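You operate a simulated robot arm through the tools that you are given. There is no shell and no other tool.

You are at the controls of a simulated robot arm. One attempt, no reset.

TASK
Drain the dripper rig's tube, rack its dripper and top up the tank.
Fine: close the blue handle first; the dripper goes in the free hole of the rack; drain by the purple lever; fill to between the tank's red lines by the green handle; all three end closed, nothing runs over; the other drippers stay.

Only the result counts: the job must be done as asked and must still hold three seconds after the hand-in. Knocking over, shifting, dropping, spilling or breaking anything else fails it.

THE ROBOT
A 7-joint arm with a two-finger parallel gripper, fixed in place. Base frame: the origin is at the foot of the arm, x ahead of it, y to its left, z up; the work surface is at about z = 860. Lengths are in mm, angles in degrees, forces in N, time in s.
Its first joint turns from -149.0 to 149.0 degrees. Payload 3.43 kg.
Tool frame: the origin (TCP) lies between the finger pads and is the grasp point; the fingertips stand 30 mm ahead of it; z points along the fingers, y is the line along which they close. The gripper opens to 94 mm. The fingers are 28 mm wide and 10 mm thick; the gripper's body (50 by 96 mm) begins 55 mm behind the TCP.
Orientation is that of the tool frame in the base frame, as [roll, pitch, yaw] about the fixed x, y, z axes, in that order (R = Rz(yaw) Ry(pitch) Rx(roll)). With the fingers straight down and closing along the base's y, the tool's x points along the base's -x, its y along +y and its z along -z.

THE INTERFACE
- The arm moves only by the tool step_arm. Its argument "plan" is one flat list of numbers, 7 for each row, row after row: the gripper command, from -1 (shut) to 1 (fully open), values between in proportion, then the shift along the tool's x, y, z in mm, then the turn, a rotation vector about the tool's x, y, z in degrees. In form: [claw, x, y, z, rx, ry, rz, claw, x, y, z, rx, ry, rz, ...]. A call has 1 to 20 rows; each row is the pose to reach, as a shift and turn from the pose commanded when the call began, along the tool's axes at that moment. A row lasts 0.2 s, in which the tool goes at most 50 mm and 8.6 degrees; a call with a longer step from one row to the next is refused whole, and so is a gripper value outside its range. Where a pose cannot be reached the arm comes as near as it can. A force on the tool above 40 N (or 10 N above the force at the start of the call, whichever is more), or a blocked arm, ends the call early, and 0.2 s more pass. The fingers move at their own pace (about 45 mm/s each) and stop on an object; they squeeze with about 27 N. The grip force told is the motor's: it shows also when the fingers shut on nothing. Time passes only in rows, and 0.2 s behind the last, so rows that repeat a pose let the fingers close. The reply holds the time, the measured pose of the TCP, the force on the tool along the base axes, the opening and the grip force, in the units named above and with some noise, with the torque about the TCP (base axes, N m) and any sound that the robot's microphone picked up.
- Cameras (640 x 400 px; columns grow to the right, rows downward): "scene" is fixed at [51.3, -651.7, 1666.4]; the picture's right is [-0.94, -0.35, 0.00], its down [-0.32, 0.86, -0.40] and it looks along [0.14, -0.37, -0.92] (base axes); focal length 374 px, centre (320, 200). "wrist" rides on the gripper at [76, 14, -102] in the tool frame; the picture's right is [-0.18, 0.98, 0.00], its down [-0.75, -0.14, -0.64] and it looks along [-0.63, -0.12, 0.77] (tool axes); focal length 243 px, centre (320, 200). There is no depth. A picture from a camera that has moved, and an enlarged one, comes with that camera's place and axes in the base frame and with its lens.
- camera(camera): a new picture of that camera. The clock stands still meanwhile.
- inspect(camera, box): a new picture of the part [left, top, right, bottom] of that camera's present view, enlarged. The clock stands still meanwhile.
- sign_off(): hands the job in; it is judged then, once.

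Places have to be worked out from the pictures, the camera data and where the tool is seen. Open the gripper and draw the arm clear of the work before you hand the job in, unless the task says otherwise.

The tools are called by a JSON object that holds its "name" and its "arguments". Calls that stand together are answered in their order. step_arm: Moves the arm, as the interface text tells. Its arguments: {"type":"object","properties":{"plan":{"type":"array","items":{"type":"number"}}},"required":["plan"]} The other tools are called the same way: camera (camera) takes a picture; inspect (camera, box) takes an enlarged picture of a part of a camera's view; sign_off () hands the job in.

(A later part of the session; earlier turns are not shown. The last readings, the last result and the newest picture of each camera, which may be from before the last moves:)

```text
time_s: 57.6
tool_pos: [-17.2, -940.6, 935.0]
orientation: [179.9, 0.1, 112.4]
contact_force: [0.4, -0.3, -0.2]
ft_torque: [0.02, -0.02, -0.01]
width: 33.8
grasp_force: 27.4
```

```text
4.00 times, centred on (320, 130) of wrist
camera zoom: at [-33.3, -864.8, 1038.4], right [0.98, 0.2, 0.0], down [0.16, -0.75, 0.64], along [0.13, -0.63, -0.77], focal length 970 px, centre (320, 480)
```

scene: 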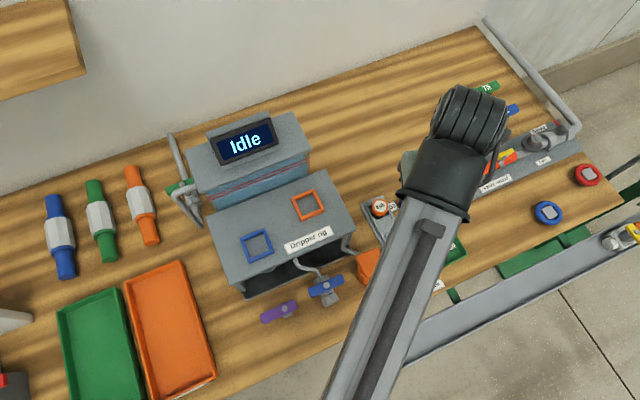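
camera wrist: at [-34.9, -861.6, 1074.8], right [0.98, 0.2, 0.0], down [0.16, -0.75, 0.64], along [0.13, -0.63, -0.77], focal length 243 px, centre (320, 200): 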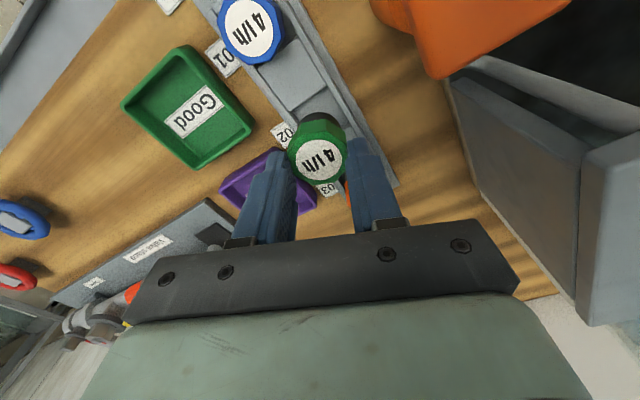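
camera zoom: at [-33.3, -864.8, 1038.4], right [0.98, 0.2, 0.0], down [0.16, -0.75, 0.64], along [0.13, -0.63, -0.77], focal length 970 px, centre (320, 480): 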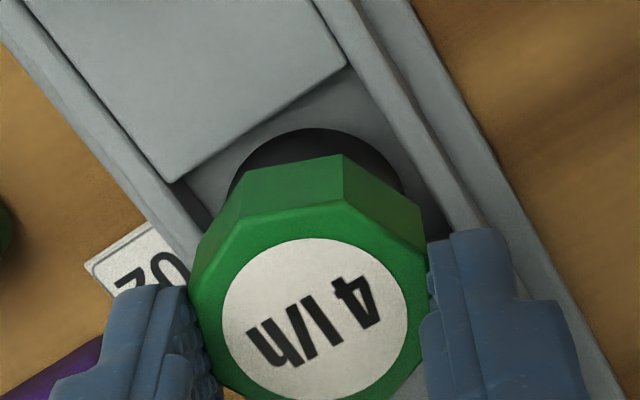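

No contact yet, and the gaps look balanced on all sides. I keep lowering in 1.5 mm steps.

{"name": "step_arm", "arguments": {"plan": [-1, 0, 0, 1.5, 0, 0, 0, -1, 0, 0, 3, 0, 0, 0, -1, 0, 0, 4.5, 0, 0, 0, -1, 0, 0, 6, 0, 0, 0, -1, 0, 0, 6, 0, 0, 0]}}

{"name": "inspect", "arguments": {"camera": "wrist", "box": [275, 80, 365, 180]}}

```text
time_s: 58.8
tool_pos: [-15.6, -939.0, 929.7]
orientation: [179.9, 0.0, 112.4]
contact_force: [-0.1, 0.0, -0.7]
ft_torque: [0.0, -0.01, 0.0]
width: 34.1
grasp_force: 26.7
```

```text
4.00 times, centred on (320, 130) of wrist
camera zoom: at [-32.9, -863.9, 1032.2], right [0.98, 0.2, 0.0], down [0.16, -0.75, 0.64], along [0.13, -0.63, -0.77], focal length 970 px, centre (320, 480)
```

zoom: 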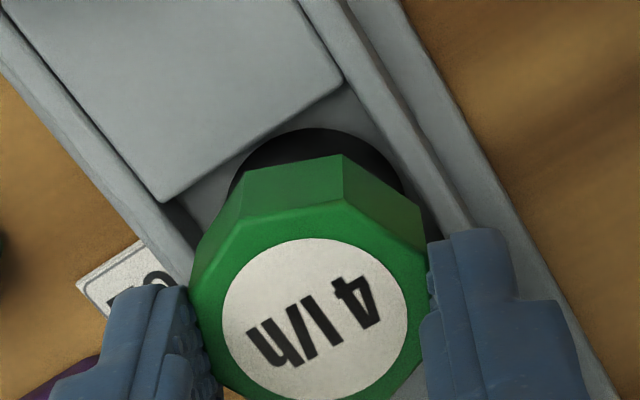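

Still no contact at TCP Z≈929. The base is now a bit close to the right rail and near block; I shift ~1.2 mm each way to re-centre and check.

{"name": "step_arm", "arguments": {"plan": [-1, -0.7, -0.7, 0, 0, 0, 0, -1, -1.3, -1.3, 0, 0, 0, 0, -1, -1.3, -1.3, 0, 0, 0, 0]}}

{"name": "inspect", "arguments": {"camera": "wrist", "box": [275, 80, 365, 180]}}

{"name": "inspect", "arguments": {"camera": "wrist", "box": [180, 0, 420, 200]}}

```text
time_s: 59.6
tool_pos: [-16.4, -940.5, 927.8]
orientation: [179.9, -0.1, 112.4]
contact_force: [0.5, -0.8, -0.9]
ft_torque: [0.01, -0.02, -0.01]
width: 33.8
grasp_force: 26.9
```

```text
4.00 times, centred on (320, 130) of wrist
camera zoom: at [-33.5, -866.0, 1032.2], right [0.98, 0.2, 0.0], down [0.16, -0.75, 0.64], along [0.13, -0.63, -0.77], focal length 970 px, centre (320, 480)
```

zoom: 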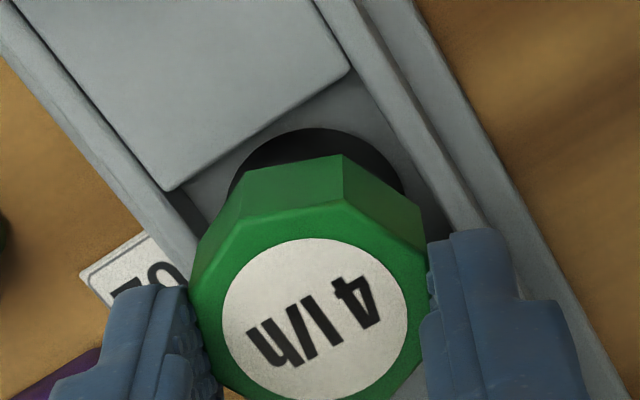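

```text
2.00 times, centred on (300, 100) of wrist
camera zoom: at [-33.5, -866.0, 1032.2], right [0.98, 0.2, 0.0], down [0.16, -0.75, 0.64], along [0.13, -0.63, -0.77], focal length 485 px, centre (360, 400)
```

zoom: 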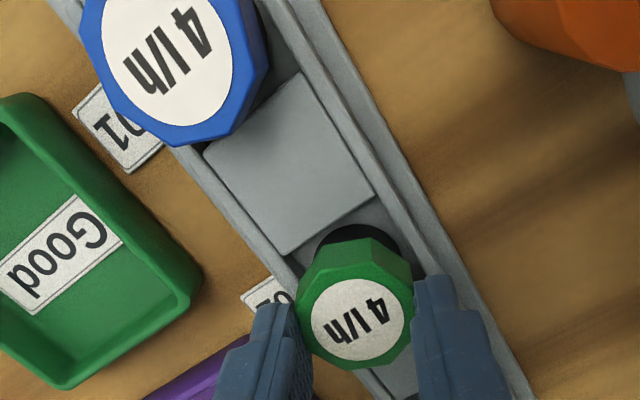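

Now the gaps are balanced on all four sides. I continue lowering in 1.5 mm steps until contact.

{"name": "step_arm", "arguments": {"plan": [-1, 0, 0, 1.5, 0, 0, 0, -1, 0, 0, 3, 0, 0, 0, -1, 0, 0, 4.5, 0, 0, 0, -1, 0, 0, 4.5, 0, 0, 0]}}

{"name": "inspect", "arguments": {"camera": "wrist", "box": [275, 80, 365, 180]}}

```text
time_s: 60.6
tool_pos: [-17.1, -941.4, 926.0]
orientation: [179.9, 0.1, 112.3]
contact_force: [-0.1, 0.5, 6.0]
ft_torque: [0.06, 0.08, 0.03]
width: 33.8
grasp_force: 26.8
```

```text
4.00 times, centred on (320, 130) of wrist
camera zoom: at [-33.6, -865.9, 1028.1], right [0.98, 0.2, 0.0], down [0.16, -0.75, 0.64], along [0.13, -0.63, -0.77], focal length 970 px, centre (320, 480)
```

zoom: 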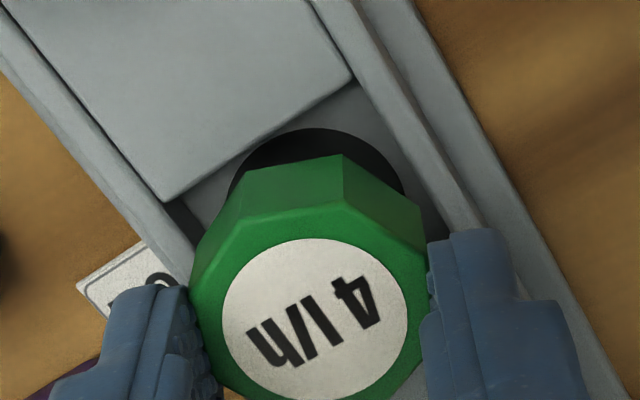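

First contact of 6 N at TCP Z≈925; by my estimates the cap top is now level with its neighbours, so it should be on the pit floor. I check from the side views how it compares with the blue and orange drippers.

{"name": "inspect", "arguments": {"camera": "wrist", "box": [180, 0, 420, 200]}}

{"name": "inspect", "arguments": {"camera": "scene", "box": [340, 170, 460, 300]}}

```text
2.00 times, centred on (300, 100) of wrist
camera zoom: at [-33.6, -865.9, 1028.1], right [0.98, 0.2, 0.0], down [0.16, -0.75, 0.64], along [0.13, -0.63, -0.77], focal length 485 px, centre (360, 400)
```

zoom: 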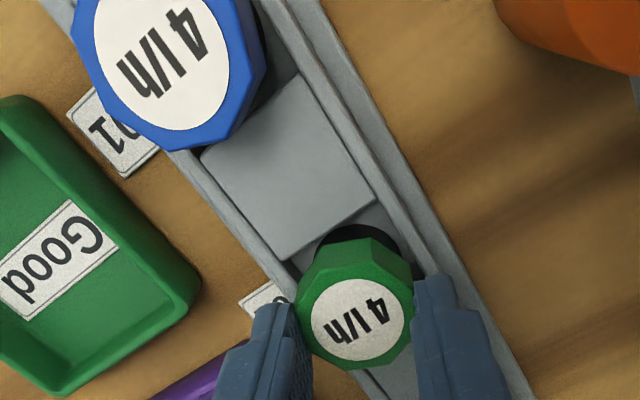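

```text
3.08 times, centred on (400, 235) of scene
camera zoom: at [51.3, -651.7, 1666.4], right [-0.94, -0.35, 0.0], down [-0.32, 0.86, -0.4], along [0.14, -0.37, -0.92], focal length 1150 px, centre (74, 92)
```

zoom: 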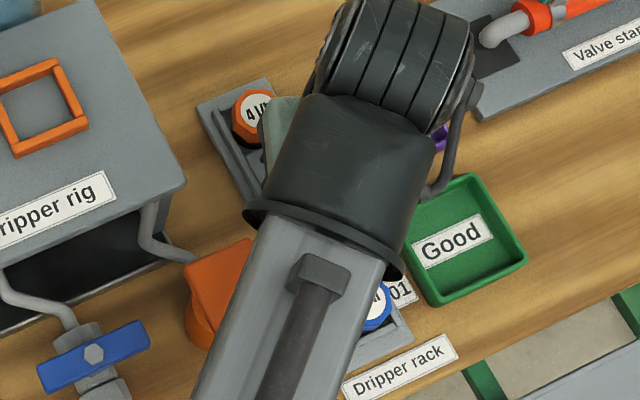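

I press 2 mm further to tell whether it is firmly on a floor or catching an edge.

{"name": "step_arm", "arguments": {"plan": [-1, 0, 0, 1, 0, 0, 0, -1, 0, 0, 2, 0, 0, 0, -1, 0, 0, 2, 0, 0, 0]}}

{"name": "inspect", "arguments": {"camera": "wrist", "box": [275, 80, 365, 180]}}

```text
time_s: 61.4
tool_pos: [-16.7, -941.3, 923.2]
orientation: [-180.0, 0.2, 112.4]
contact_force: [1.1, -3.0, 24.4]
ft_torque: [-0.02, 0.03, -0.05]
width: 33.7
grasp_force: 27.2
```

```text
4.00 times, centred on (320, 130) of wrist
camera zoom: at [-33.7, -865.4, 1026.5], right [0.98, 0.2, 0.0], down [0.16, -0.75, 0.64], along [0.13, -0.63, -0.77], focal length 970 px, centre (320, 480)
```

zoom: 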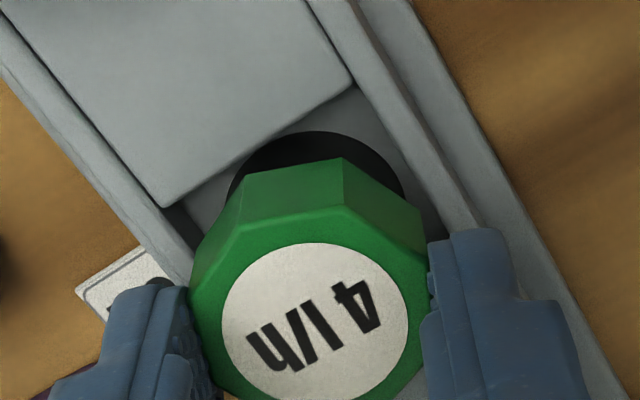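

The load is purely vertical with almost no torque, so the dripper stands flat on a floor. I ease the pressure, open the fingers moderately and rise straight up.

{"name": "step_arm", "arguments": {"plan": [-1, 0, 0, -1.5, 0, 0, 0, -0.1, 0, 0, -1.5, 0, 0, 0, 0.1, 0, 0, -1.5, 0, 0, 0, 0.1, 0, 0, -1.5, 0, 0, 0, 0.1, 0, 0, -10, 0, 0, 0, 0.1, 0, 0, -25, 0, 0, 0, 0.1, 0, 0, -50, 0, 0, 0, 0.1, 0, 0, -75, 0, 0, 0, 0.1, 0, 0, -90, 0, 0, 0, 0.1, 0, 0, -90, 0, 0, 0]}}

{"name": "camera", "arguments": {"camera": "wrist"}}

{"name": "inspect", "arguments": {"camera": "wrist", "box": [220, 0, 420, 200]}}

```text
time_s: 63.6
tool_pos: [-16.5, -941.0, 1013.7]
orientation: [179.8, -0.1, 112.4]
contact_force: [-0.9, 0.2, 0.5]
ft_torque: [0.0, 0.02, 0.01]
width: 51.5
grasp_force: 0.0
```

```text
taken
camera wrist: at [-33.4, -865.9, 1116.8], right [0.98, 0.2, 0.0], down [0.16, -0.75, 0.64], along [0.13, -0.63, -0.77], focal length 243 px, centre (320, 200)
```

wrist: 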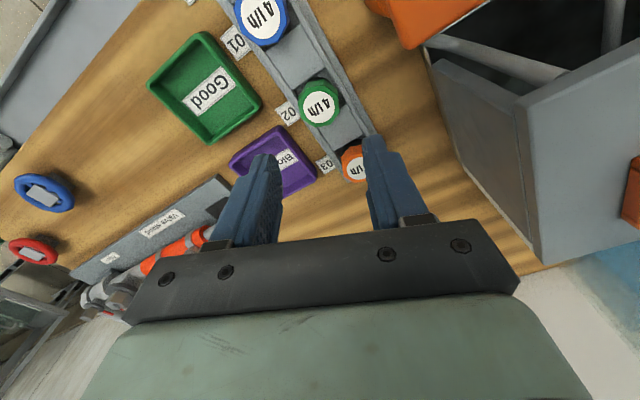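

```text
2.00 times, centred on (320, 100) of wrist
camera zoom: at [-33.4, -865.9, 1116.8], right [0.98, 0.2, 0.0], down [0.16, -0.75, 0.64], along [0.13, -0.63, -0.77], focal length 485 px, centre (320, 400)
```

zoom: 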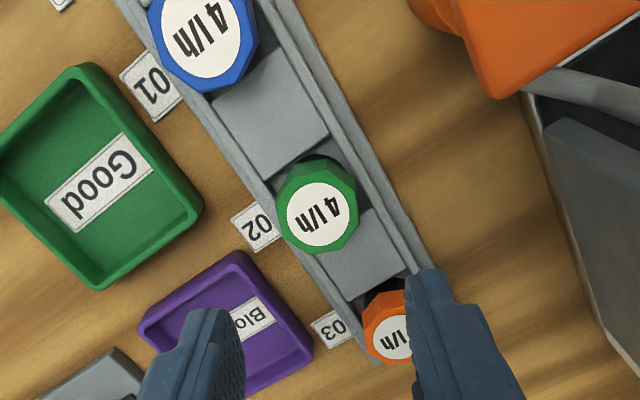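

The green dripper now stands in hole 02, midway between and level with the other two. Next is the tank: I rise, swing round on the robot's side of the rig and hover near the green handle for a look.

{"name": "step_arm", "arguments": {"plan": [0.1, 0, 0, -35, 0, 0, 0, 0.1, 0, 0, -75, 0, 0, 0, 0.1, 0, 0, -115, 0, 0, 0, 0.1, 0, 0, -150, 0, 0, 0, 0.1, 17, 37, -150, 0, 0, 0, 0.1, 35, 74, -150, 0, 0, 0, 0.1, 52, 111, -150, 0, 0, 0, 0.1, 69, 149, -150, 0, 0, 0, 0.1, 87, 186, -150, 0, 0, 0, 0.1, 104, 223, -150, 0, 0, 0, 0.1, 83, 257, -145, 0, 0, -4, 0.1, 61, 292, -140, 0, 0, -8, 0.1, 40, 326, -135, 0, 0, -12, 0.1, 18, 361, -128, 0, 0, -16, 0.1, -3, 395, -122, 0, 0, -19.5, 0.1, -24, 429, -117, 0, 0, -22.6, 0.1, -24, 429, -117, 0, 0, -22.6]}}

{"name": "camera", "arguments": {"camera": "wrist"}}

{"name": "camera", "arguments": {"camera": "scene"}}

```text
time_s: 65.5
tool_pos: [105.4, -808.4, 1162.7]
orientation: [-179.8, 0.4, 112.6]
contact_force: [5.2, -3.1, -7.3]
ft_torque: [-0.14, 0.65, -0.44]
width: 51.7
grasp_force: 0.2
stopped in row 9: the force on the tool passed its limit at 50 N (the readings are from after the stop); the commanded pose is now the measured one
```

```text
taken
camera wrist: at [88.9, -731.9, 1265.8], right [0.98, 0.21, 0.0], down [0.16, -0.74, 0.65], along [0.13, -0.63, -0.76], focal length 243 px, centre (320, 200)
```

wrist: 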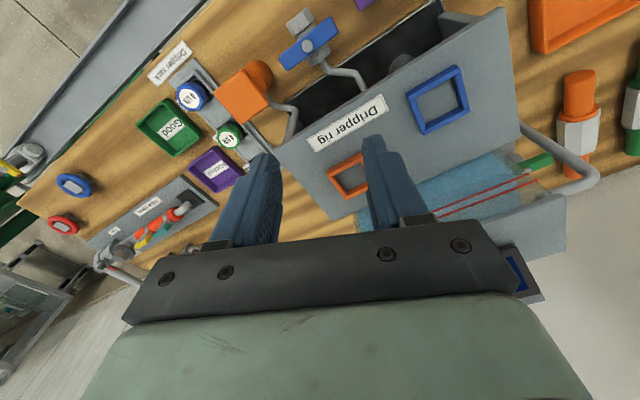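

```text
taken
```

scene: 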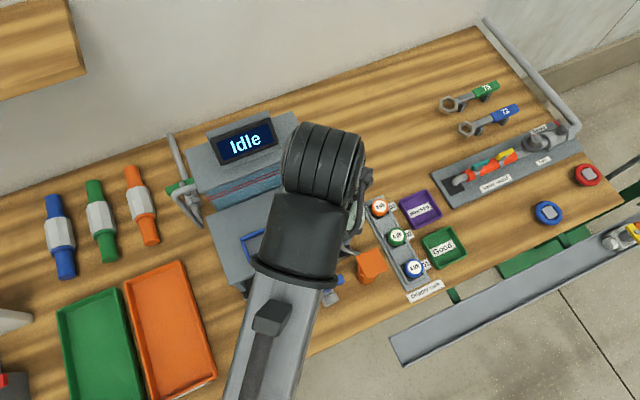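

The stop came from motion load near the arm's height limit, not from touching anything; everything is still in place. I drop a bit lower and take a slower path on the robot side toward the green handle.

{"name": "step_arm", "arguments": {"plan": [0.1, 2, 8, 12, 0, 0, 0, 0.1, 6, 35, 25, 0, 0, 0, 0.1, 11, 65, 37, 0, 0, 0, 0.1, 16, 95, 37, 0, 0, 0, 0.1, 21, 130, 37, 0, 0, 0, 0.1, 25, 160, 37, 0, 0, -2, 0.1, 15, 180, 37, 0, 0, -5, 0.1, -5, 199, 37, 0, 0, -9, 0.1, -26, 219, 37, 0, 0, -13, 0.1, -48, 239, 37, 0, 0, -17, 0.1, -70, 259, 37, 0, 0, -20.5, 0.1, -88, 274, 37, 0, 0, -22.6, 0.1, -88, 274, 37, 0, 0, -22.6]}}

{"name": "camera", "arguments": {"camera": "wrist"}}

{"name": "camera", "arguments": {"camera": "scene"}}

```text
time_s: 68.3
tool_pos: [391.8, -786.2, 1126.5]
orientation: [-179.8, 0.3, 135.3]
contact_force: [0.0, -0.2, -0.3]
ft_torque: [0.01, 0.0, 0.01]
width: 51.8
grasp_force: 0.0
```

```text
taken
camera wrist: at [346.8, -721.7, 1229.4], right [0.82, 0.57, 0.0], down [0.44, -0.63, 0.65], along [0.37, -0.53, -0.76], focal length 243 px, centre (320, 200)
```

wrist: 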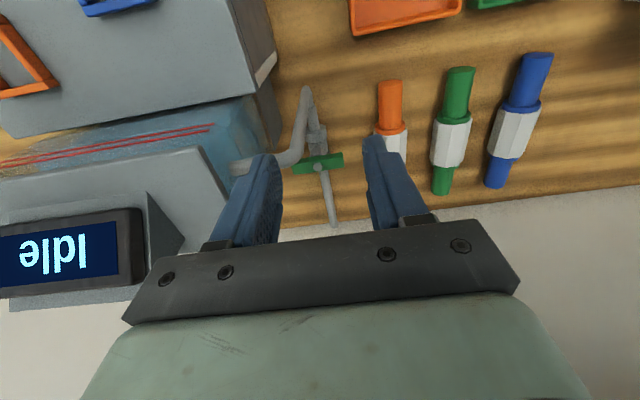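

```text
taken
```

scene: 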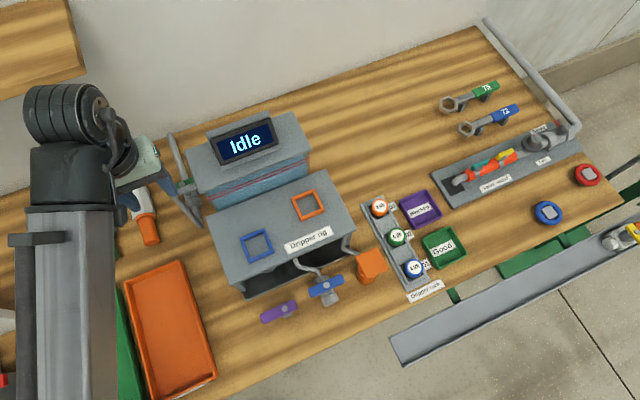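

The green handle is now right ahead. I enlarge it and the tank with its lines.

{"name": "inspect", "arguments": {"camera": "wrist", "box": [240, 70, 400, 240]}}

{"name": "inspect", "arguments": {"camera": "wrist", "box": [0, 60, 290, 200]}}

{"name": "inspect", "arguments": {"camera": "scene", "box": [150, 100, 320, 230]}}

```text
2.35 times, centred on (320, 155) of wrist
camera zoom: at [346.8, -721.7, 1229.4], right [0.82, 0.57, 0.0], down [0.44, -0.63, 0.65], along [0.37, -0.53, -0.76], focal length 571 px, centre (320, 306)
```

zoom: 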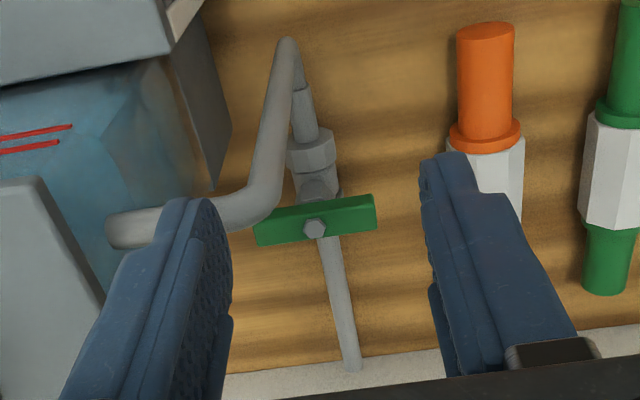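

```text
2.21 times, centred on (145, 130) of wrist
camera zoom: at [346.8, -721.7, 1229.4], right [0.82, 0.57, 0.0], down [0.44, -0.63, 0.65], along [0.37, -0.53, -0.76], focal length 535 px, centre (706, 354)
```

zoom: 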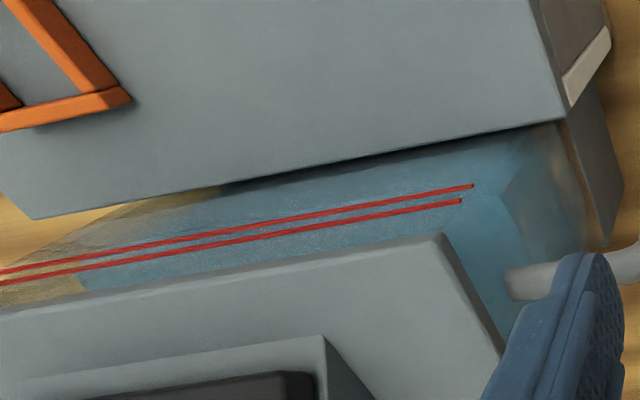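

```text
3.08 times, centred on (235, 165) of scene
camera zoom: at [51.3, -651.7, 1666.4], right [-0.94, -0.35, 0.0], down [-0.32, 0.86, -0.4], along [0.14, -0.37, -0.92], focal length 1150 px, centre (582, 308)
```

zoom: 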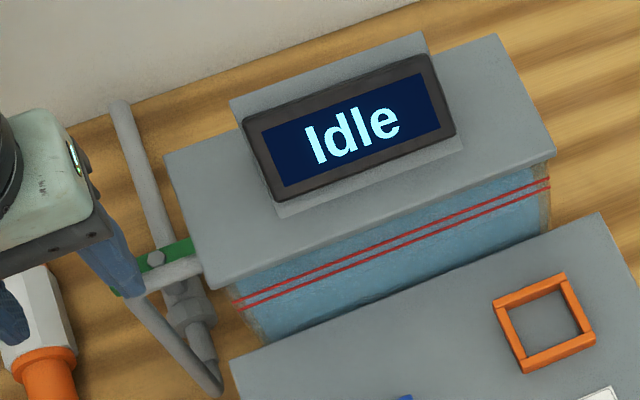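

I zoom far into the tank front from the scene camera to see the present water level relative to the red lines.

{"name": "inspect", "arguments": {"camera": "scene", "box": [215, 150, 275, 200]}}

{"name": "inspect", "arguments": {"camera": "scene", "box": [265, 140, 325, 190]}}

{"name": "inspect", "arguments": {"camera": "wrist", "box": [180, 100, 290, 190]}}

```text
8.00 times, centred on (245, 175) of scene
camera zoom: at [51.3, -651.7, 1666.4], right [-0.94, -0.35, 0.0], down [-0.32, 0.86, -0.4], along [0.14, -0.37, -0.92], focal length 2989 px, centre (920, 400)
```

zoom: 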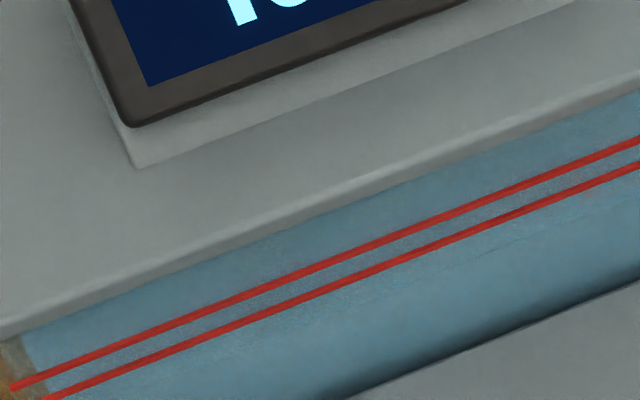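

```text
8.00 times, centred on (295, 165) of scene
camera zoom: at [51.3, -651.7, 1666.4], right [-0.94, -0.35, 0.0], down [-0.32, 0.86, -0.4], along [0.14, -0.37, -0.92], focal length 2989 px, centre (520, 480)
```

zoom: 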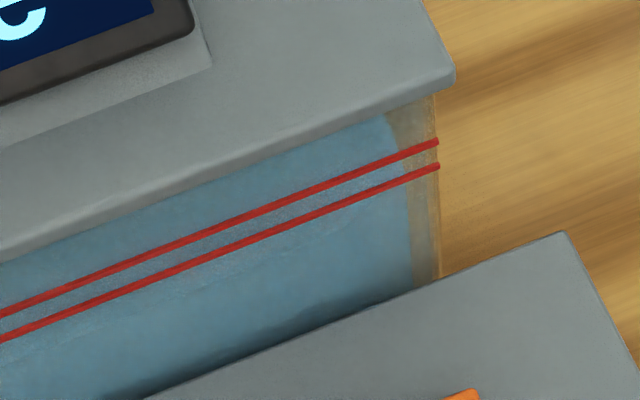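

```text
4.44 times, centred on (235, 145) of wrist
camera zoom: at [346.8, -721.7, 1229.4], right [0.82, 0.57, 0.0], down [0.44, -0.63, 0.65], along [0.37, -0.53, -0.76], focal length 1078 px, centre (698, 444)
```

zoom: 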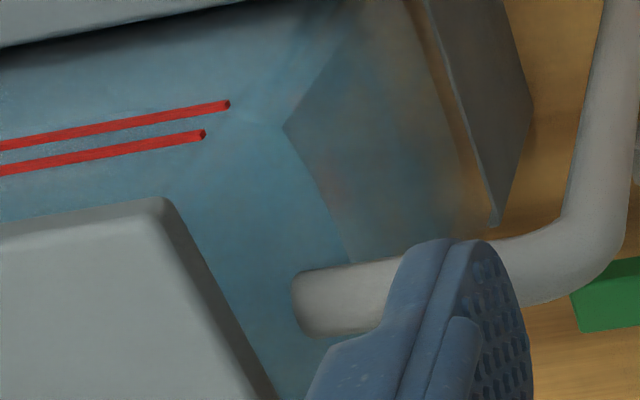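

The faint waterline sits a bit below the lower red line (about 0.8 of the line spacing), so it needs roughly 1.3 spacings more. The green handle's bolt is near (443.5, -869.5, 950), crosswise (closed), with the inlet riser about 80 mm nearer the robot. I move above the handle, turned so that the fingers straddle it.

{"name": "step_arm", "arguments": {"plan": [0.0, -4, -1, 0, 0, 0, 7.5, 0.0, -12, -3, 0, 0, 0, 15, 0.0, -20, -5, 0, 0, 0, 22.5, 0.0, -28, -7, 0, 0, 0, 30, 0.0, -36, -9, 0, 0, 0, 37.5, 0.0, -44, -11, 0, 0, 0, 45, 0.0, -53, -13, 0, 0, 0, 52.5, 0.0, -62, -15, 0, 0, 0, 60, 0.0, -71, -17, 0, 0, 0, 67.5, 0.0, -80, -19, 5, 0, 0, 75, 0.0, -88, -21, 15, 0, 0, 82.5, 0.0, -95, -23, 25, 0, 0, 90, 0.0, -95, -23, 25, 0, 0, 90]}}

{"name": "camera", "arguments": {"camera": "wrist"}}

{"name": "inspect", "arguments": {"camera": "wrist", "box": [220, 0, 440, 180]}}

{"name": "camera", "arguments": {"camera": "scene"}}

```text
time_s: 71.1
tool_pos: [444.5, -867.2, 1104.0]
orientation: [179.7, 0.2, 45.2]
contact_force: [-0.2, -0.6, 0.2]
ft_torque: [-0.02, 0.03, -0.02]
width: 46.9
grasp_force: 0.2
```

```text
taken
camera wrist: at [507.1, -822.2, 1205.8], right [0.57, -0.82, 0.01], down [-0.63, -0.43, 0.64], along [-0.53, -0.37, -0.76], focal length 243 px, centre (320, 200)
```

wrist: 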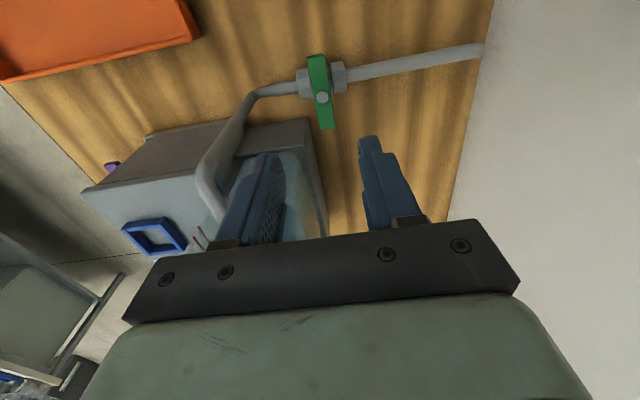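

```text
2.22 times, centred on (330, 90) of wrist
camera zoom: at [507.1, -822.2, 1205.8], right [0.57, -0.82, 0.01], down [-0.63, -0.43, 0.64], along [-0.53, -0.37, -0.76], focal length 539 px, centre (298, 444)
```

zoom: 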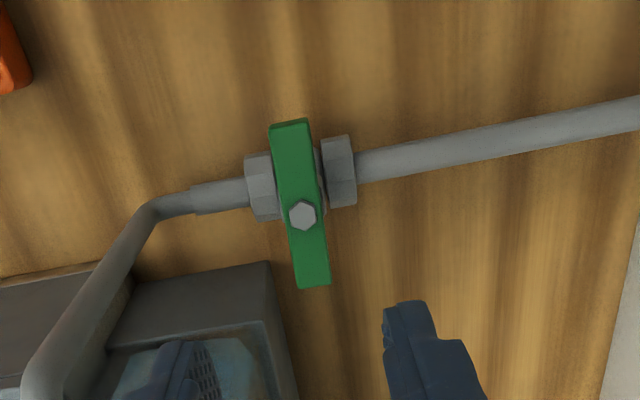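

```text
taken
```

scene: 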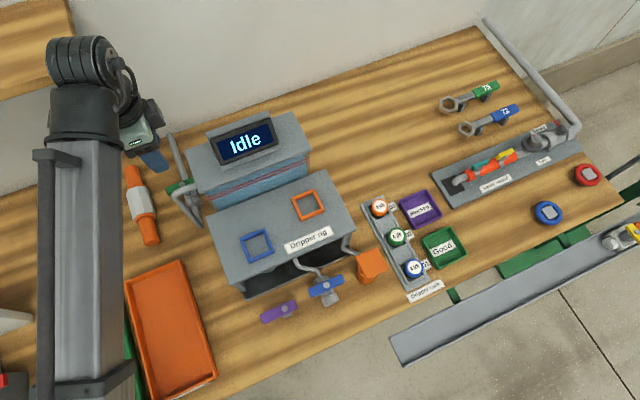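

The bolt is on the tool axis at Z≈950 and ~1.8 mm off in y; the scene camera keeps a clear view of the tank. I descend to TCP Z≈1000 to refine.

{"name": "step_arm", "arguments": {"plan": [-0.15, 0, 1, 20, 0, 0, 0, -0.15, 0, 1.8, 45, 0, 0, 0, -0.15, 0, 1.8, 70, 0, 0, 0, -0.15, 0, 1.8, 90, 0, 0, 0, -0.15, 0, 1.8, 104, 0, 0, 0, -0.15, 0, 1.8, 104, 0, 0, 0]}}

{"name": "inspect", "arguments": {"camera": "wrist", "box": [220, 50, 420, 230]}}

```text
time_s: 72.5
tool_pos: [444.8, -868.1, 998.1]
orientation: [179.7, 0.2, 45.3]
contact_force: [-0.2, -0.1, 0.8]
ft_torque: [0.0, -0.02, 0.01]
width: 40.2
grasp_force: 0.0
```

```text
2.22 times, centred on (320, 140) of wrist
camera zoom: at [508.0, -822.4, 1101.4], right [0.57, -0.82, 0.01], down [-0.63, -0.43, 0.64], along [-0.53, -0.37, -0.76], focal length 539 px, centre (320, 333)
```

zoom: 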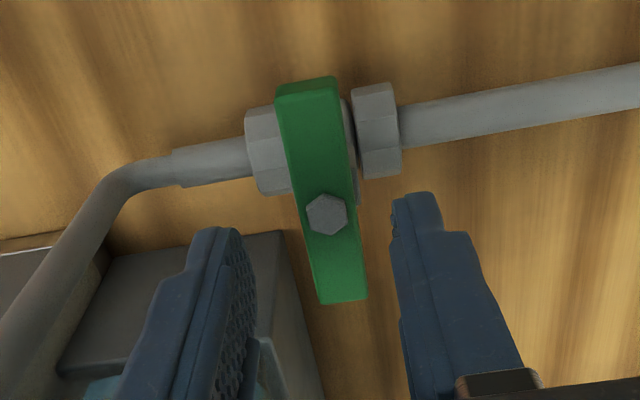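

Bolt top confirmed at Z≈950, with the handle ~2.3 mm toward +y. I correct, descend to TCP Z≈957 and close on the handle.

{"name": "step_arm", "arguments": {"plan": [-0.15, 0, 2.3, 12, 0, 0, 0, -0.15, 0, 2.3, 26, 0, 0, 0, -0.15, 0, 2.3, 36, 0, 0, 0, -0.15, 0, 2.3, 41, 0, 0, 0, -0.15, 0, 2.3, 41, 0, 0, 0]}}

{"name": "inspect", "arguments": {"camera": "wrist", "box": [220, 70, 420, 260]}}

```text
time_s: 73.7
tool_pos: [447.0, -869.1, 958.7]
orientation: [179.7, 0.2, 45.2]
contact_force: [-0.4, -0.3, 0.5]
ft_torque: [0.02, 0.01, 0.0]
width: 40.1
grasp_force: 0.0
```

```text
2.11 times, centred on (320, 165) of wrist
camera zoom: at [509.0, -825.4, 1060.8], right [0.57, -0.82, 0.01], down [-0.63, -0.43, 0.64], along [-0.53, -0.37, -0.76], focal length 511 px, centre (320, 274)
```

zoom: 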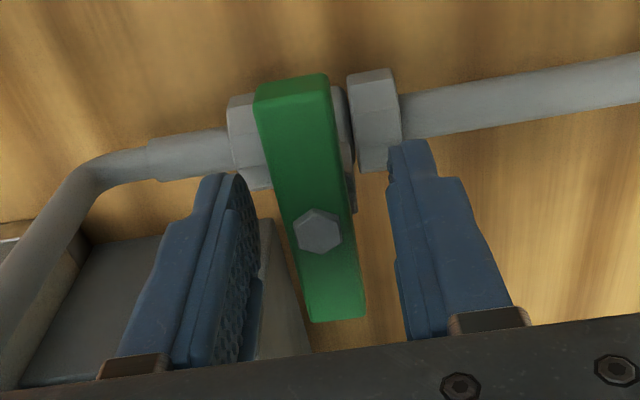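

Centred and clear of the valve body. I close on the handle.

{"name": "step_arm", "arguments": {"plan": [-0.5, 0, 0, 0, 0, 0, 0, -1, 0, 0, 0, 0, 0, 0, -1, 0, 0, 0, 0, 0, 0, -1, 0, 0, 0, 0, 0, 0]}}

{"name": "inspect", "arguments": {"camera": "wrist", "box": [220, 70, 420, 260]}}

{"name": "inspect", "arguments": {"camera": "scene", "box": [265, 140, 325, 190]}}

```text
time_s: 74.7
tool_pos: [446.0, -869.9, 957.6]
orientation: [179.6, 0.1, 45.3]
contact_force: [-4.7, 5.2, -1.6]
ft_torque: [0.19, 0.19, -0.01]
width: 22.0
grasp_force: 44.8
```

```text
2.11 times, centred on (320, 165) of wrist
camera zoom: at [508.6, -825.0, 1060.8], right [0.57, -0.82, 0.01], down [-0.63, -0.43, 0.64], along [-0.53, -0.37, -0.76], focal length 511 px, centre (320, 274)
```

zoom: 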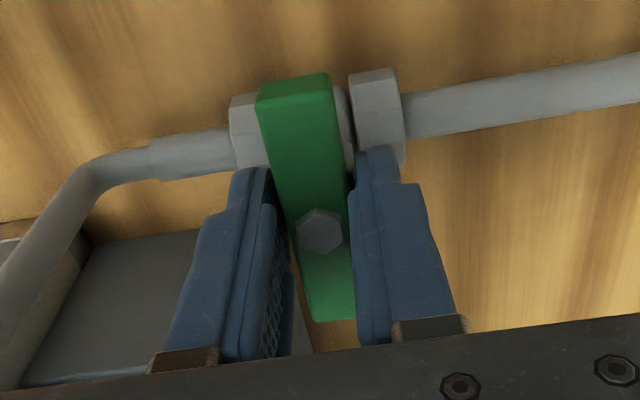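

```text
8.00 times, centred on (295, 165) of scene
camera zoom: at [51.3, -651.7, 1666.4], right [-0.94, -0.35, 0.0], down [-0.32, 0.86, -0.4], along [0.14, -0.37, -0.92], focal length 2989 px, centre (520, 480)
```

zoom: 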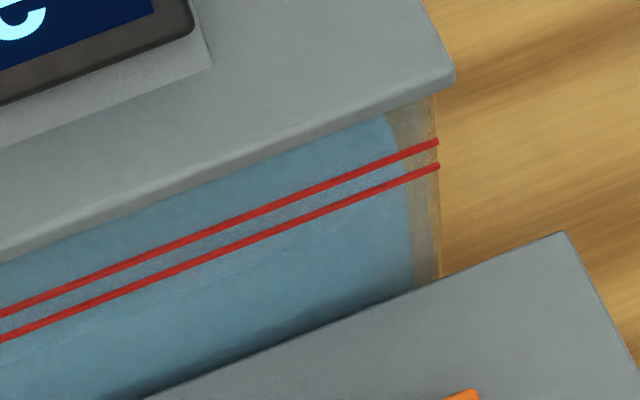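

Grip is good (22 mm, little side load). I open the green handle by 10° counter-clockwise and immediately check the flow and level.

{"name": "step_arm", "arguments": {"plan": [-1, 0, 0, 0, 0, 0, -5, -1, 0, 0, 0, 0, 0, -10]}}

{"name": "inspect", "arguments": {"camera": "scene", "box": [265, 140, 325, 190]}}

{"name": "inspect", "arguments": {"camera": "scene", "box": [150, 100, 320, 230]}}

{"name": "camera", "arguments": {"camera": "wrist"}}

```text
time_s: 75.3
tool_pos: [445.8, -869.8, 958.9]
orientation: [179.7, 0.3, 55.3]
contact_force: [-11.9, 9.6, -0.9]
ft_torque: [0.74, -0.23, 0.02]
width: 21.9
grasp_force: 44.9
```

```text
8.00 times, centred on (295, 165) of scene
camera zoom: at [51.3, -651.7, 1666.4], right [-0.94, -0.35, 0.0], down [-0.32, 0.86, -0.4], along [0.14, -0.37, -0.92], focal length 2989 px, centre (520, 480)
```

zoom: 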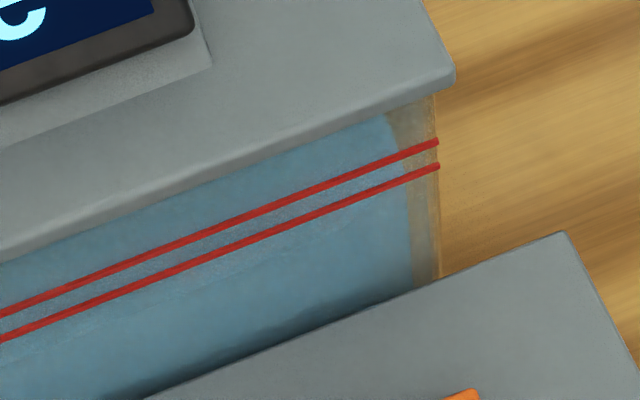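

```text
3.08 times, centred on (235, 165) of scene
camera zoom: at [51.3, -651.7, 1666.4], right [-0.94, -0.35, 0.0], down [-0.32, 0.86, -0.4], along [0.14, -0.37, -0.92], focal length 1150 px, centre (582, 308)
```

zoom: 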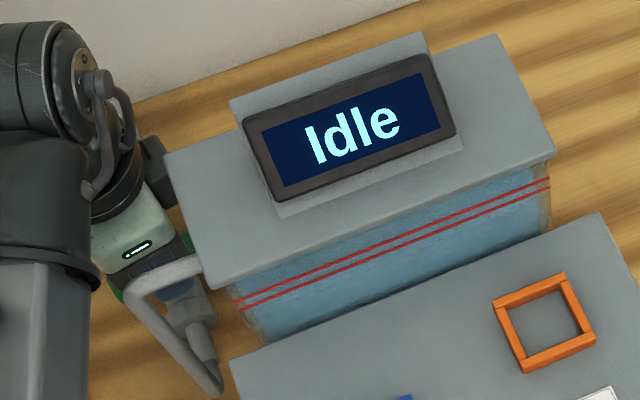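

```text
taken
camera wrist: at [499.9, -814.7, 1060.8], right [0.7, -0.71, 0.0], down [-0.54, -0.54, 0.64], along [-0.46, -0.46, -0.76], focal length 243 px, centre (320, 200)
```

wrist: 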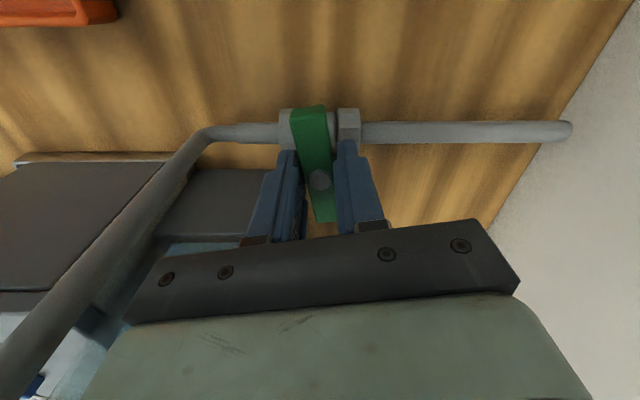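

The handle turns freely; no visible level change yet. I ease the side load and hold at 10° for a second to judge the fill rate.

{"name": "step_arm", "arguments": {"plan": [-1, 0, -1.2, 0, 0, 0, 0, -1, 0, -1.2, 0, 0, 0, 0, -1, 0, -1.2, 0, 0, 0, 0, -1, 0, -1.2, 0, 0, 0, 0, -1, 0, -1.2, 0, 0, 0, 0]}}

{"name": "inspect", "arguments": {"camera": "scene", "box": [265, 140, 325, 190]}}

{"name": "inspect", "arguments": {"camera": "scene", "box": [215, 150, 275, 200]}}

```text
time_s: 76.5
tool_pos: [445.0, -869.5, 957.1]
orientation: [179.7, 0.2, 55.3]
contact_force: [-8.0, 10.1, -0.6]
ft_torque: [0.54, 0.08, 0.0]
width: 21.6
grasp_force: 44.8
```

```text
8.00 times, centred on (295, 165) of scene
camera zoom: at [51.3, -651.7, 1666.4], right [-0.94, -0.35, 0.0], down [-0.32, 0.86, -0.4], along [0.14, -0.37, -0.92], focal length 2989 px, centre (520, 480)
```

zoom: 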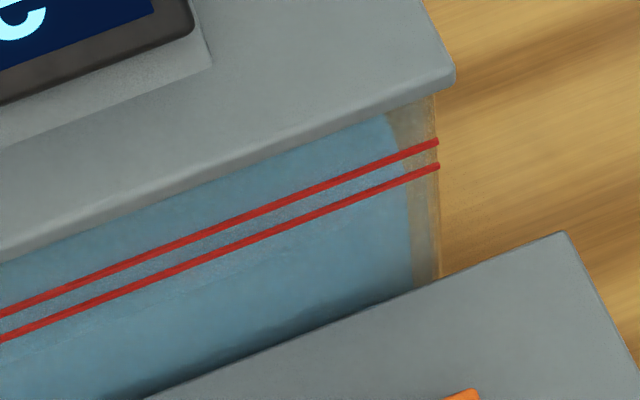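

```text
8.00 times, centred on (245, 175) of scene
camera zoom: at [51.3, -651.7, 1666.4], right [-0.94, -0.35, 0.0], down [-0.32, 0.86, -0.4], along [0.14, -0.37, -0.92], focal length 2989 px, centre (920, 400)
```

zoom: 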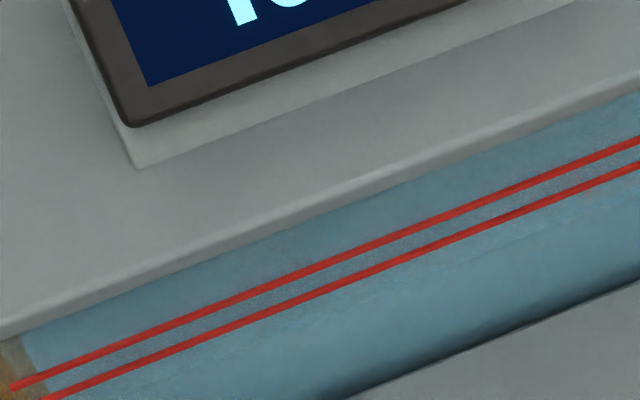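

I zoom in tighter on the tank face to see the waterline clearly.

{"name": "inspect", "arguments": {"camera": "scene", "box": [262, 158, 286, 178]}}

{"name": "inspect", "arguments": {"camera": "scene", "box": [225, 172, 249, 192]}}

{"name": "inspect", "arguments": {"camera": "scene", "box": [300, 148, 324, 168]}}

```text
16.00 times, centred on (274, 168) of scene
camera zoom: at [51.3, -651.7, 1666.4], right [-0.94, -0.35, 0.0], down [-0.32, 0.86, -0.4], along [0.14, -0.37, -0.92], focal length 5978 px, centre (1056, 712)
```

zoom: 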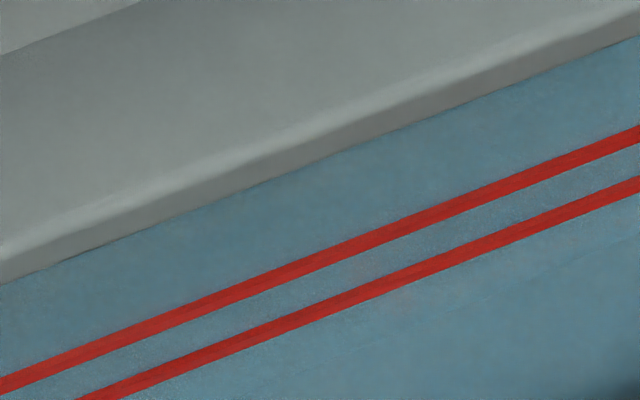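

```text
16.00 times, centred on (237, 182) of scene
camera zoom: at [51.3, -651.7, 1666.4], right [-0.94, -0.35, 0.0], down [-0.32, 0.86, -0.4], along [0.14, -0.37, -0.92], focal length 5978 px, centre (1648, 488)
```

zoom: 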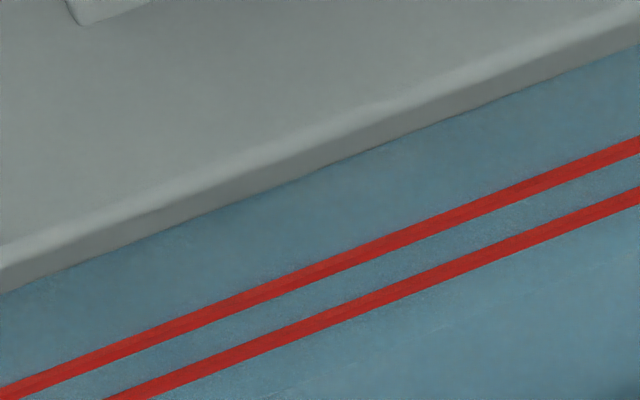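

```text
16.00 times, centred on (312, 158) of scene
camera zoom: at [51.3, -651.7, 1666.4], right [-0.94, -0.35, 0.0], down [-0.32, 0.86, -0.4], along [0.14, -0.37, -0.92], focal length 5978 px, centre (448, 872)
```

zoom: 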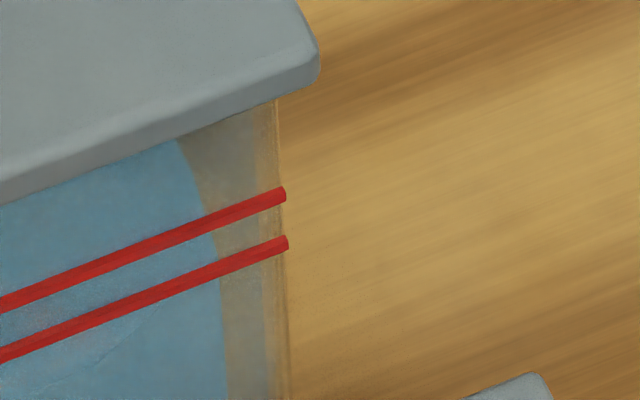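

The waterline is faint from above. The wrist camera is near the tank's height, so I check what it shows of the tank's side, and compare the left front corner from the scene.

{"name": "inspect", "arguments": {"camera": "wrist", "box": [0, 230, 170, 400]}}

{"name": "inspect", "arguments": {"camera": "scene", "box": [208, 180, 232, 200]}}

{"name": "inspect", "arguments": {"camera": "scene", "box": [306, 150, 318, 160]}}

```text
2.35 times, centred on (85, 315) of wrist
camera zoom: at [499.9, -814.6, 1060.8], right [0.7, -0.71, 0.01], down [-0.55, -0.54, 0.64], along [-0.46, -0.46, -0.76], focal length 571 px, centre (873, -71)
```

zoom: 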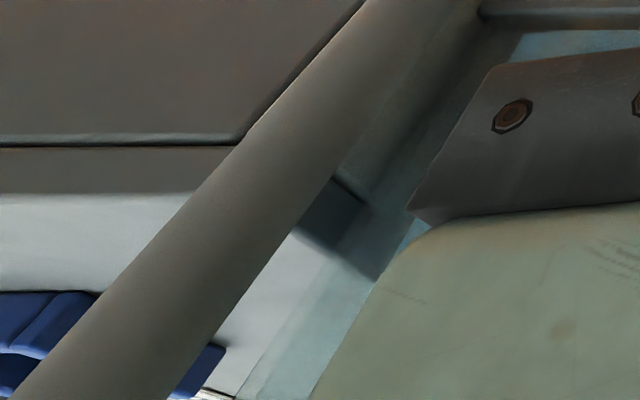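

```text
16.00 times, centred on (220, 190) of scene
camera zoom: at [51.3, -651.7, 1666.4], right [-0.94, -0.35, 0.0], down [-0.32, 0.86, -0.4], along [0.14, -0.37, -0.92], focal length 5978 px, centre (1920, 360)
```

zoom: 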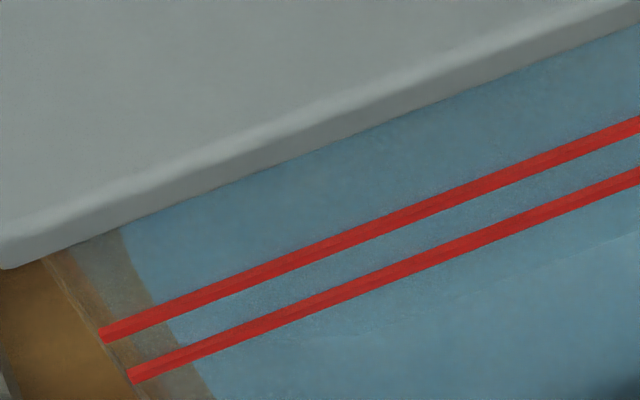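

```text
16.00 times, centred on (312, 155) of scene
camera zoom: at [51.3, -651.7, 1666.4], right [-0.94, -0.35, 0.0], down [-0.32, 0.86, -0.4], along [0.14, -0.37, -0.92], focal length 5978 px, centre (448, 920)
```

zoom: 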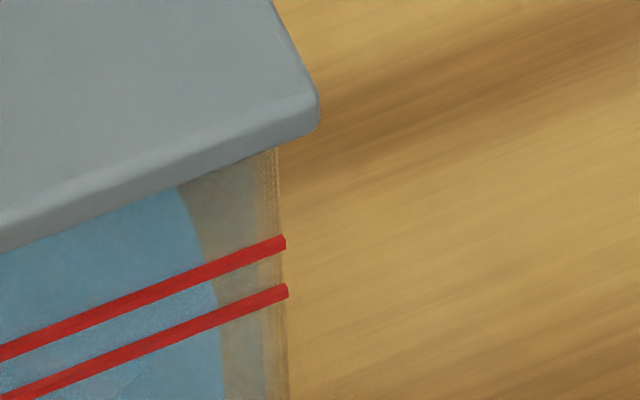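

I look closer at the right front corner of the tank, where the water's edge against the clear glass should show a kink at the surface.

{"name": "inspect", "arguments": {"camera": "scene", "box": [300, 152, 324, 176]}}

{"name": "inspect", "arguments": {"camera": "scene", "box": [212, 180, 236, 204]}}

```text
16.00 times, centred on (312, 164) of scene
camera zoom: at [51.3, -651.7, 1666.4], right [-0.94, -0.35, 0.0], down [-0.32, 0.86, -0.4], along [0.14, -0.37, -0.92], focal length 5978 px, centre (448, 776)
```

zoom: 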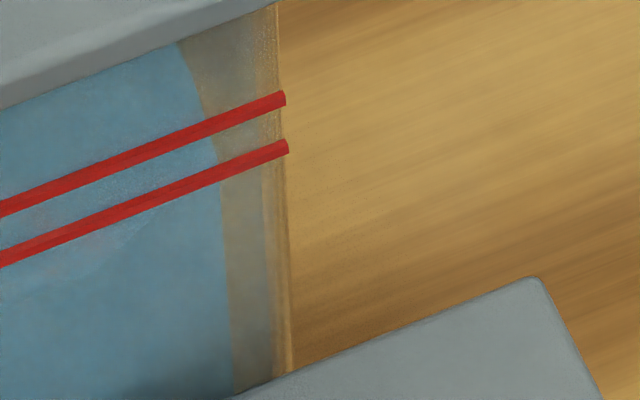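

```text
16.00 times, centred on (224, 192) of scene
camera zoom: at [51.3, -651.7, 1666.4], right [-0.94, -0.35, 0.0], down [-0.32, 0.86, -0.4], along [0.14, -0.37, -0.92], focal length 5978 px, centre (1856, 328)
```

zoom: 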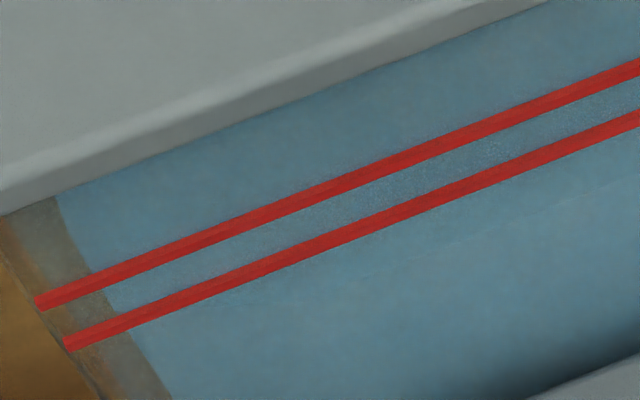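

The faint front waterline lies about one line-spacing below the lower red line mid-tank (seen steeply from above, so the true level is that or lower). I hold the valve at 10° for 2 s more and measure the rise in the same enlarged patch.

{"name": "step_arm", "arguments": {"plan": [-1, 0, 0, 0, 0, 0, 0, -1, 0, 0, 0, 0, 0, 0, -1, 0, 0, 0, 0, 0, 0, -1, 0, 0, 0, 0, 0, 0, -1, 0, 0, 0, 0, 0, 0, -1, 0, 0, 0, 0, 0, 0, -1, 0, 0, 0, 0, 0, 0, -1, 0, 0, 0, 0, 0, 0, -1, 0, 0, 0, 0, 0, 0]}}

{"name": "inspect", "arguments": {"camera": "scene", "box": [262, 158, 286, 178]}}

{"name": "inspect", "arguments": {"camera": "scene", "box": [300, 152, 324, 176]}}

{"name": "inspect", "arguments": {"camera": "scene", "box": [215, 150, 275, 200]}}

```text
time_s: 78.5
tool_pos: [445.3, -870.3, 958.2]
orientation: [179.8, 0.3, 55.2]
contact_force: [-6.2, 12.5, -1.5]
ft_torque: [0.38, 0.23, 0.02]
width: 21.6
grasp_force: 45.3
```

```text
16.00 times, centred on (274, 168) of scene
camera zoom: at [51.3, -651.7, 1666.4], right [-0.94, -0.35, 0.0], down [-0.32, 0.86, -0.4], along [0.14, -0.37, -0.92], focal length 5978 px, centre (1056, 712)
```

zoom: 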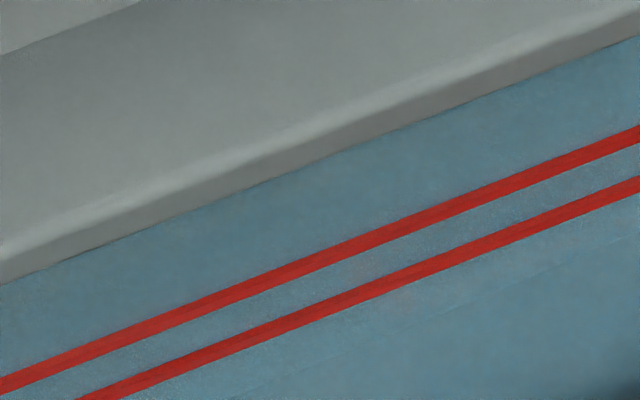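

```text
16.00 times, centred on (312, 164) of scene
camera zoom: at [51.3, -651.7, 1666.4], right [-0.94, -0.35, 0.0], down [-0.32, 0.86, -0.4], along [0.14, -0.37, -0.92], focal length 5978 px, centre (448, 776)
```

zoom: 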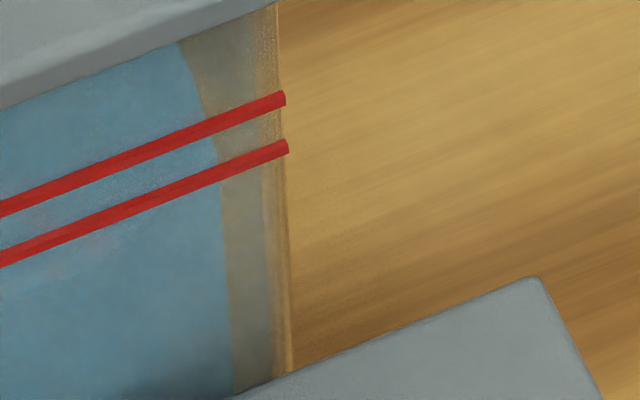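

```text
8.00 times, centred on (245, 175) of scene
camera zoom: at [51.3, -651.7, 1666.4], right [-0.94, -0.35, 0.0], down [-0.32, 0.86, -0.4], along [0.14, -0.37, -0.92], focal length 2989 px, centre (920, 400)
```

zoom: 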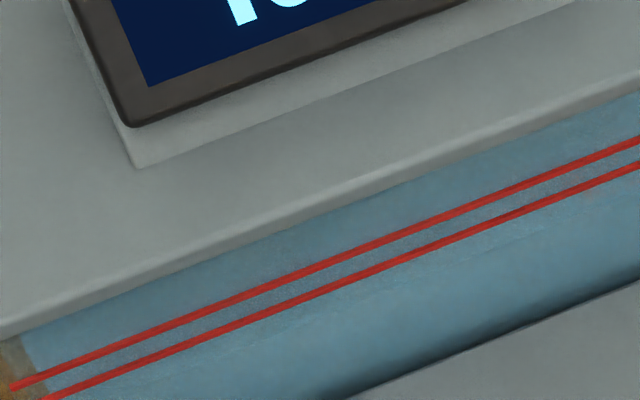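

No visible rise yet at 10°. I open to 25° and check again right away.

{"name": "step_arm", "arguments": {"plan": [-1, 0, -0.6, 0, 0, 0, -5, -1, 0, -0.6, 0, 0, 0, -10, -1, 0, -0.6, 0, 0, 0, -15, -1, 0, -0.6, 0, 0, 0, -15]}}

{"name": "inspect", "arguments": {"camera": "scene", "box": [262, 158, 286, 178]}}

{"name": "inspect", "arguments": {"camera": "scene", "box": [265, 140, 325, 190]}}

{"name": "camera", "arguments": {"camera": "wrist"}}

```text
time_s: 79.5
tool_pos: [445.0, -869.6, 957.3]
orientation: [179.8, 0.4, 70.4]
contact_force: [-2.1, 3.7, 7.4]
ft_torque: [1.38, -0.29, 0.03]
width: 21.9
grasp_force: 44.9
```

```text
16.00 times, centred on (274, 168) of scene
camera zoom: at [51.3, -651.7, 1666.4], right [-0.94, -0.35, 0.0], down [-0.32, 0.86, -0.4], along [0.14, -0.37, -0.92], focal length 5978 px, centre (1056, 712)
```

zoom: 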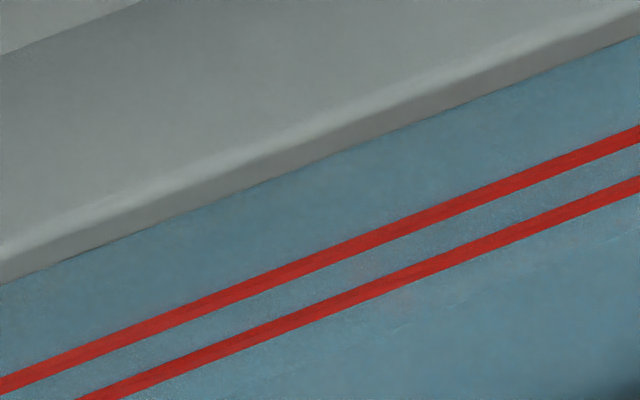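

```text
8.00 times, centred on (295, 165) of scene
camera zoom: at [51.3, -651.7, 1666.4], right [-0.94, -0.35, 0.0], down [-0.32, 0.86, -0.4], along [0.14, -0.37, -0.92], focal length 2989 px, centre (520, 480)
```

zoom: 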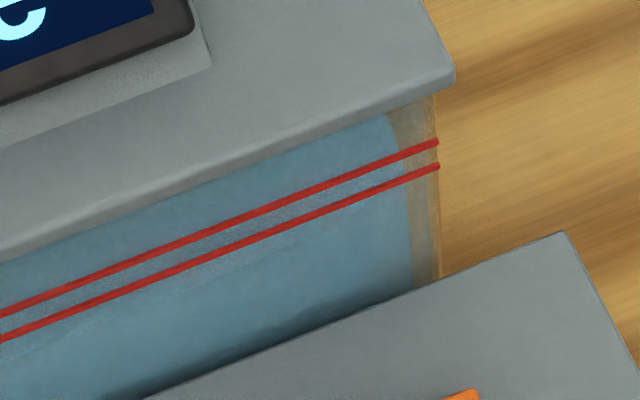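

```text
taken
camera wrist: at [483.6, -801.9, 1060.6], right [0.86, -0.5, 0.01], down [-0.39, -0.66, 0.65], along [-0.32, -0.56, -0.76], focal length 243 px, centre (320, 200)
```

wrist: 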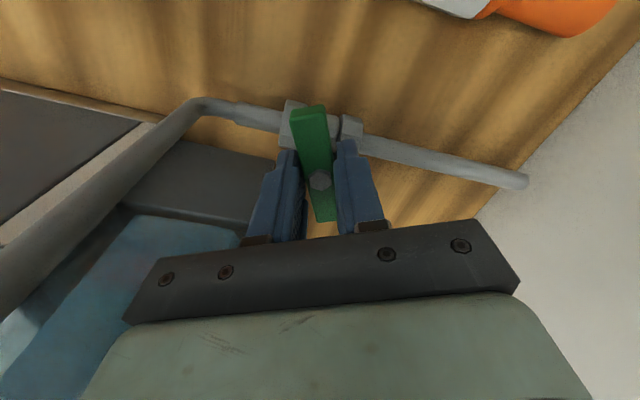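

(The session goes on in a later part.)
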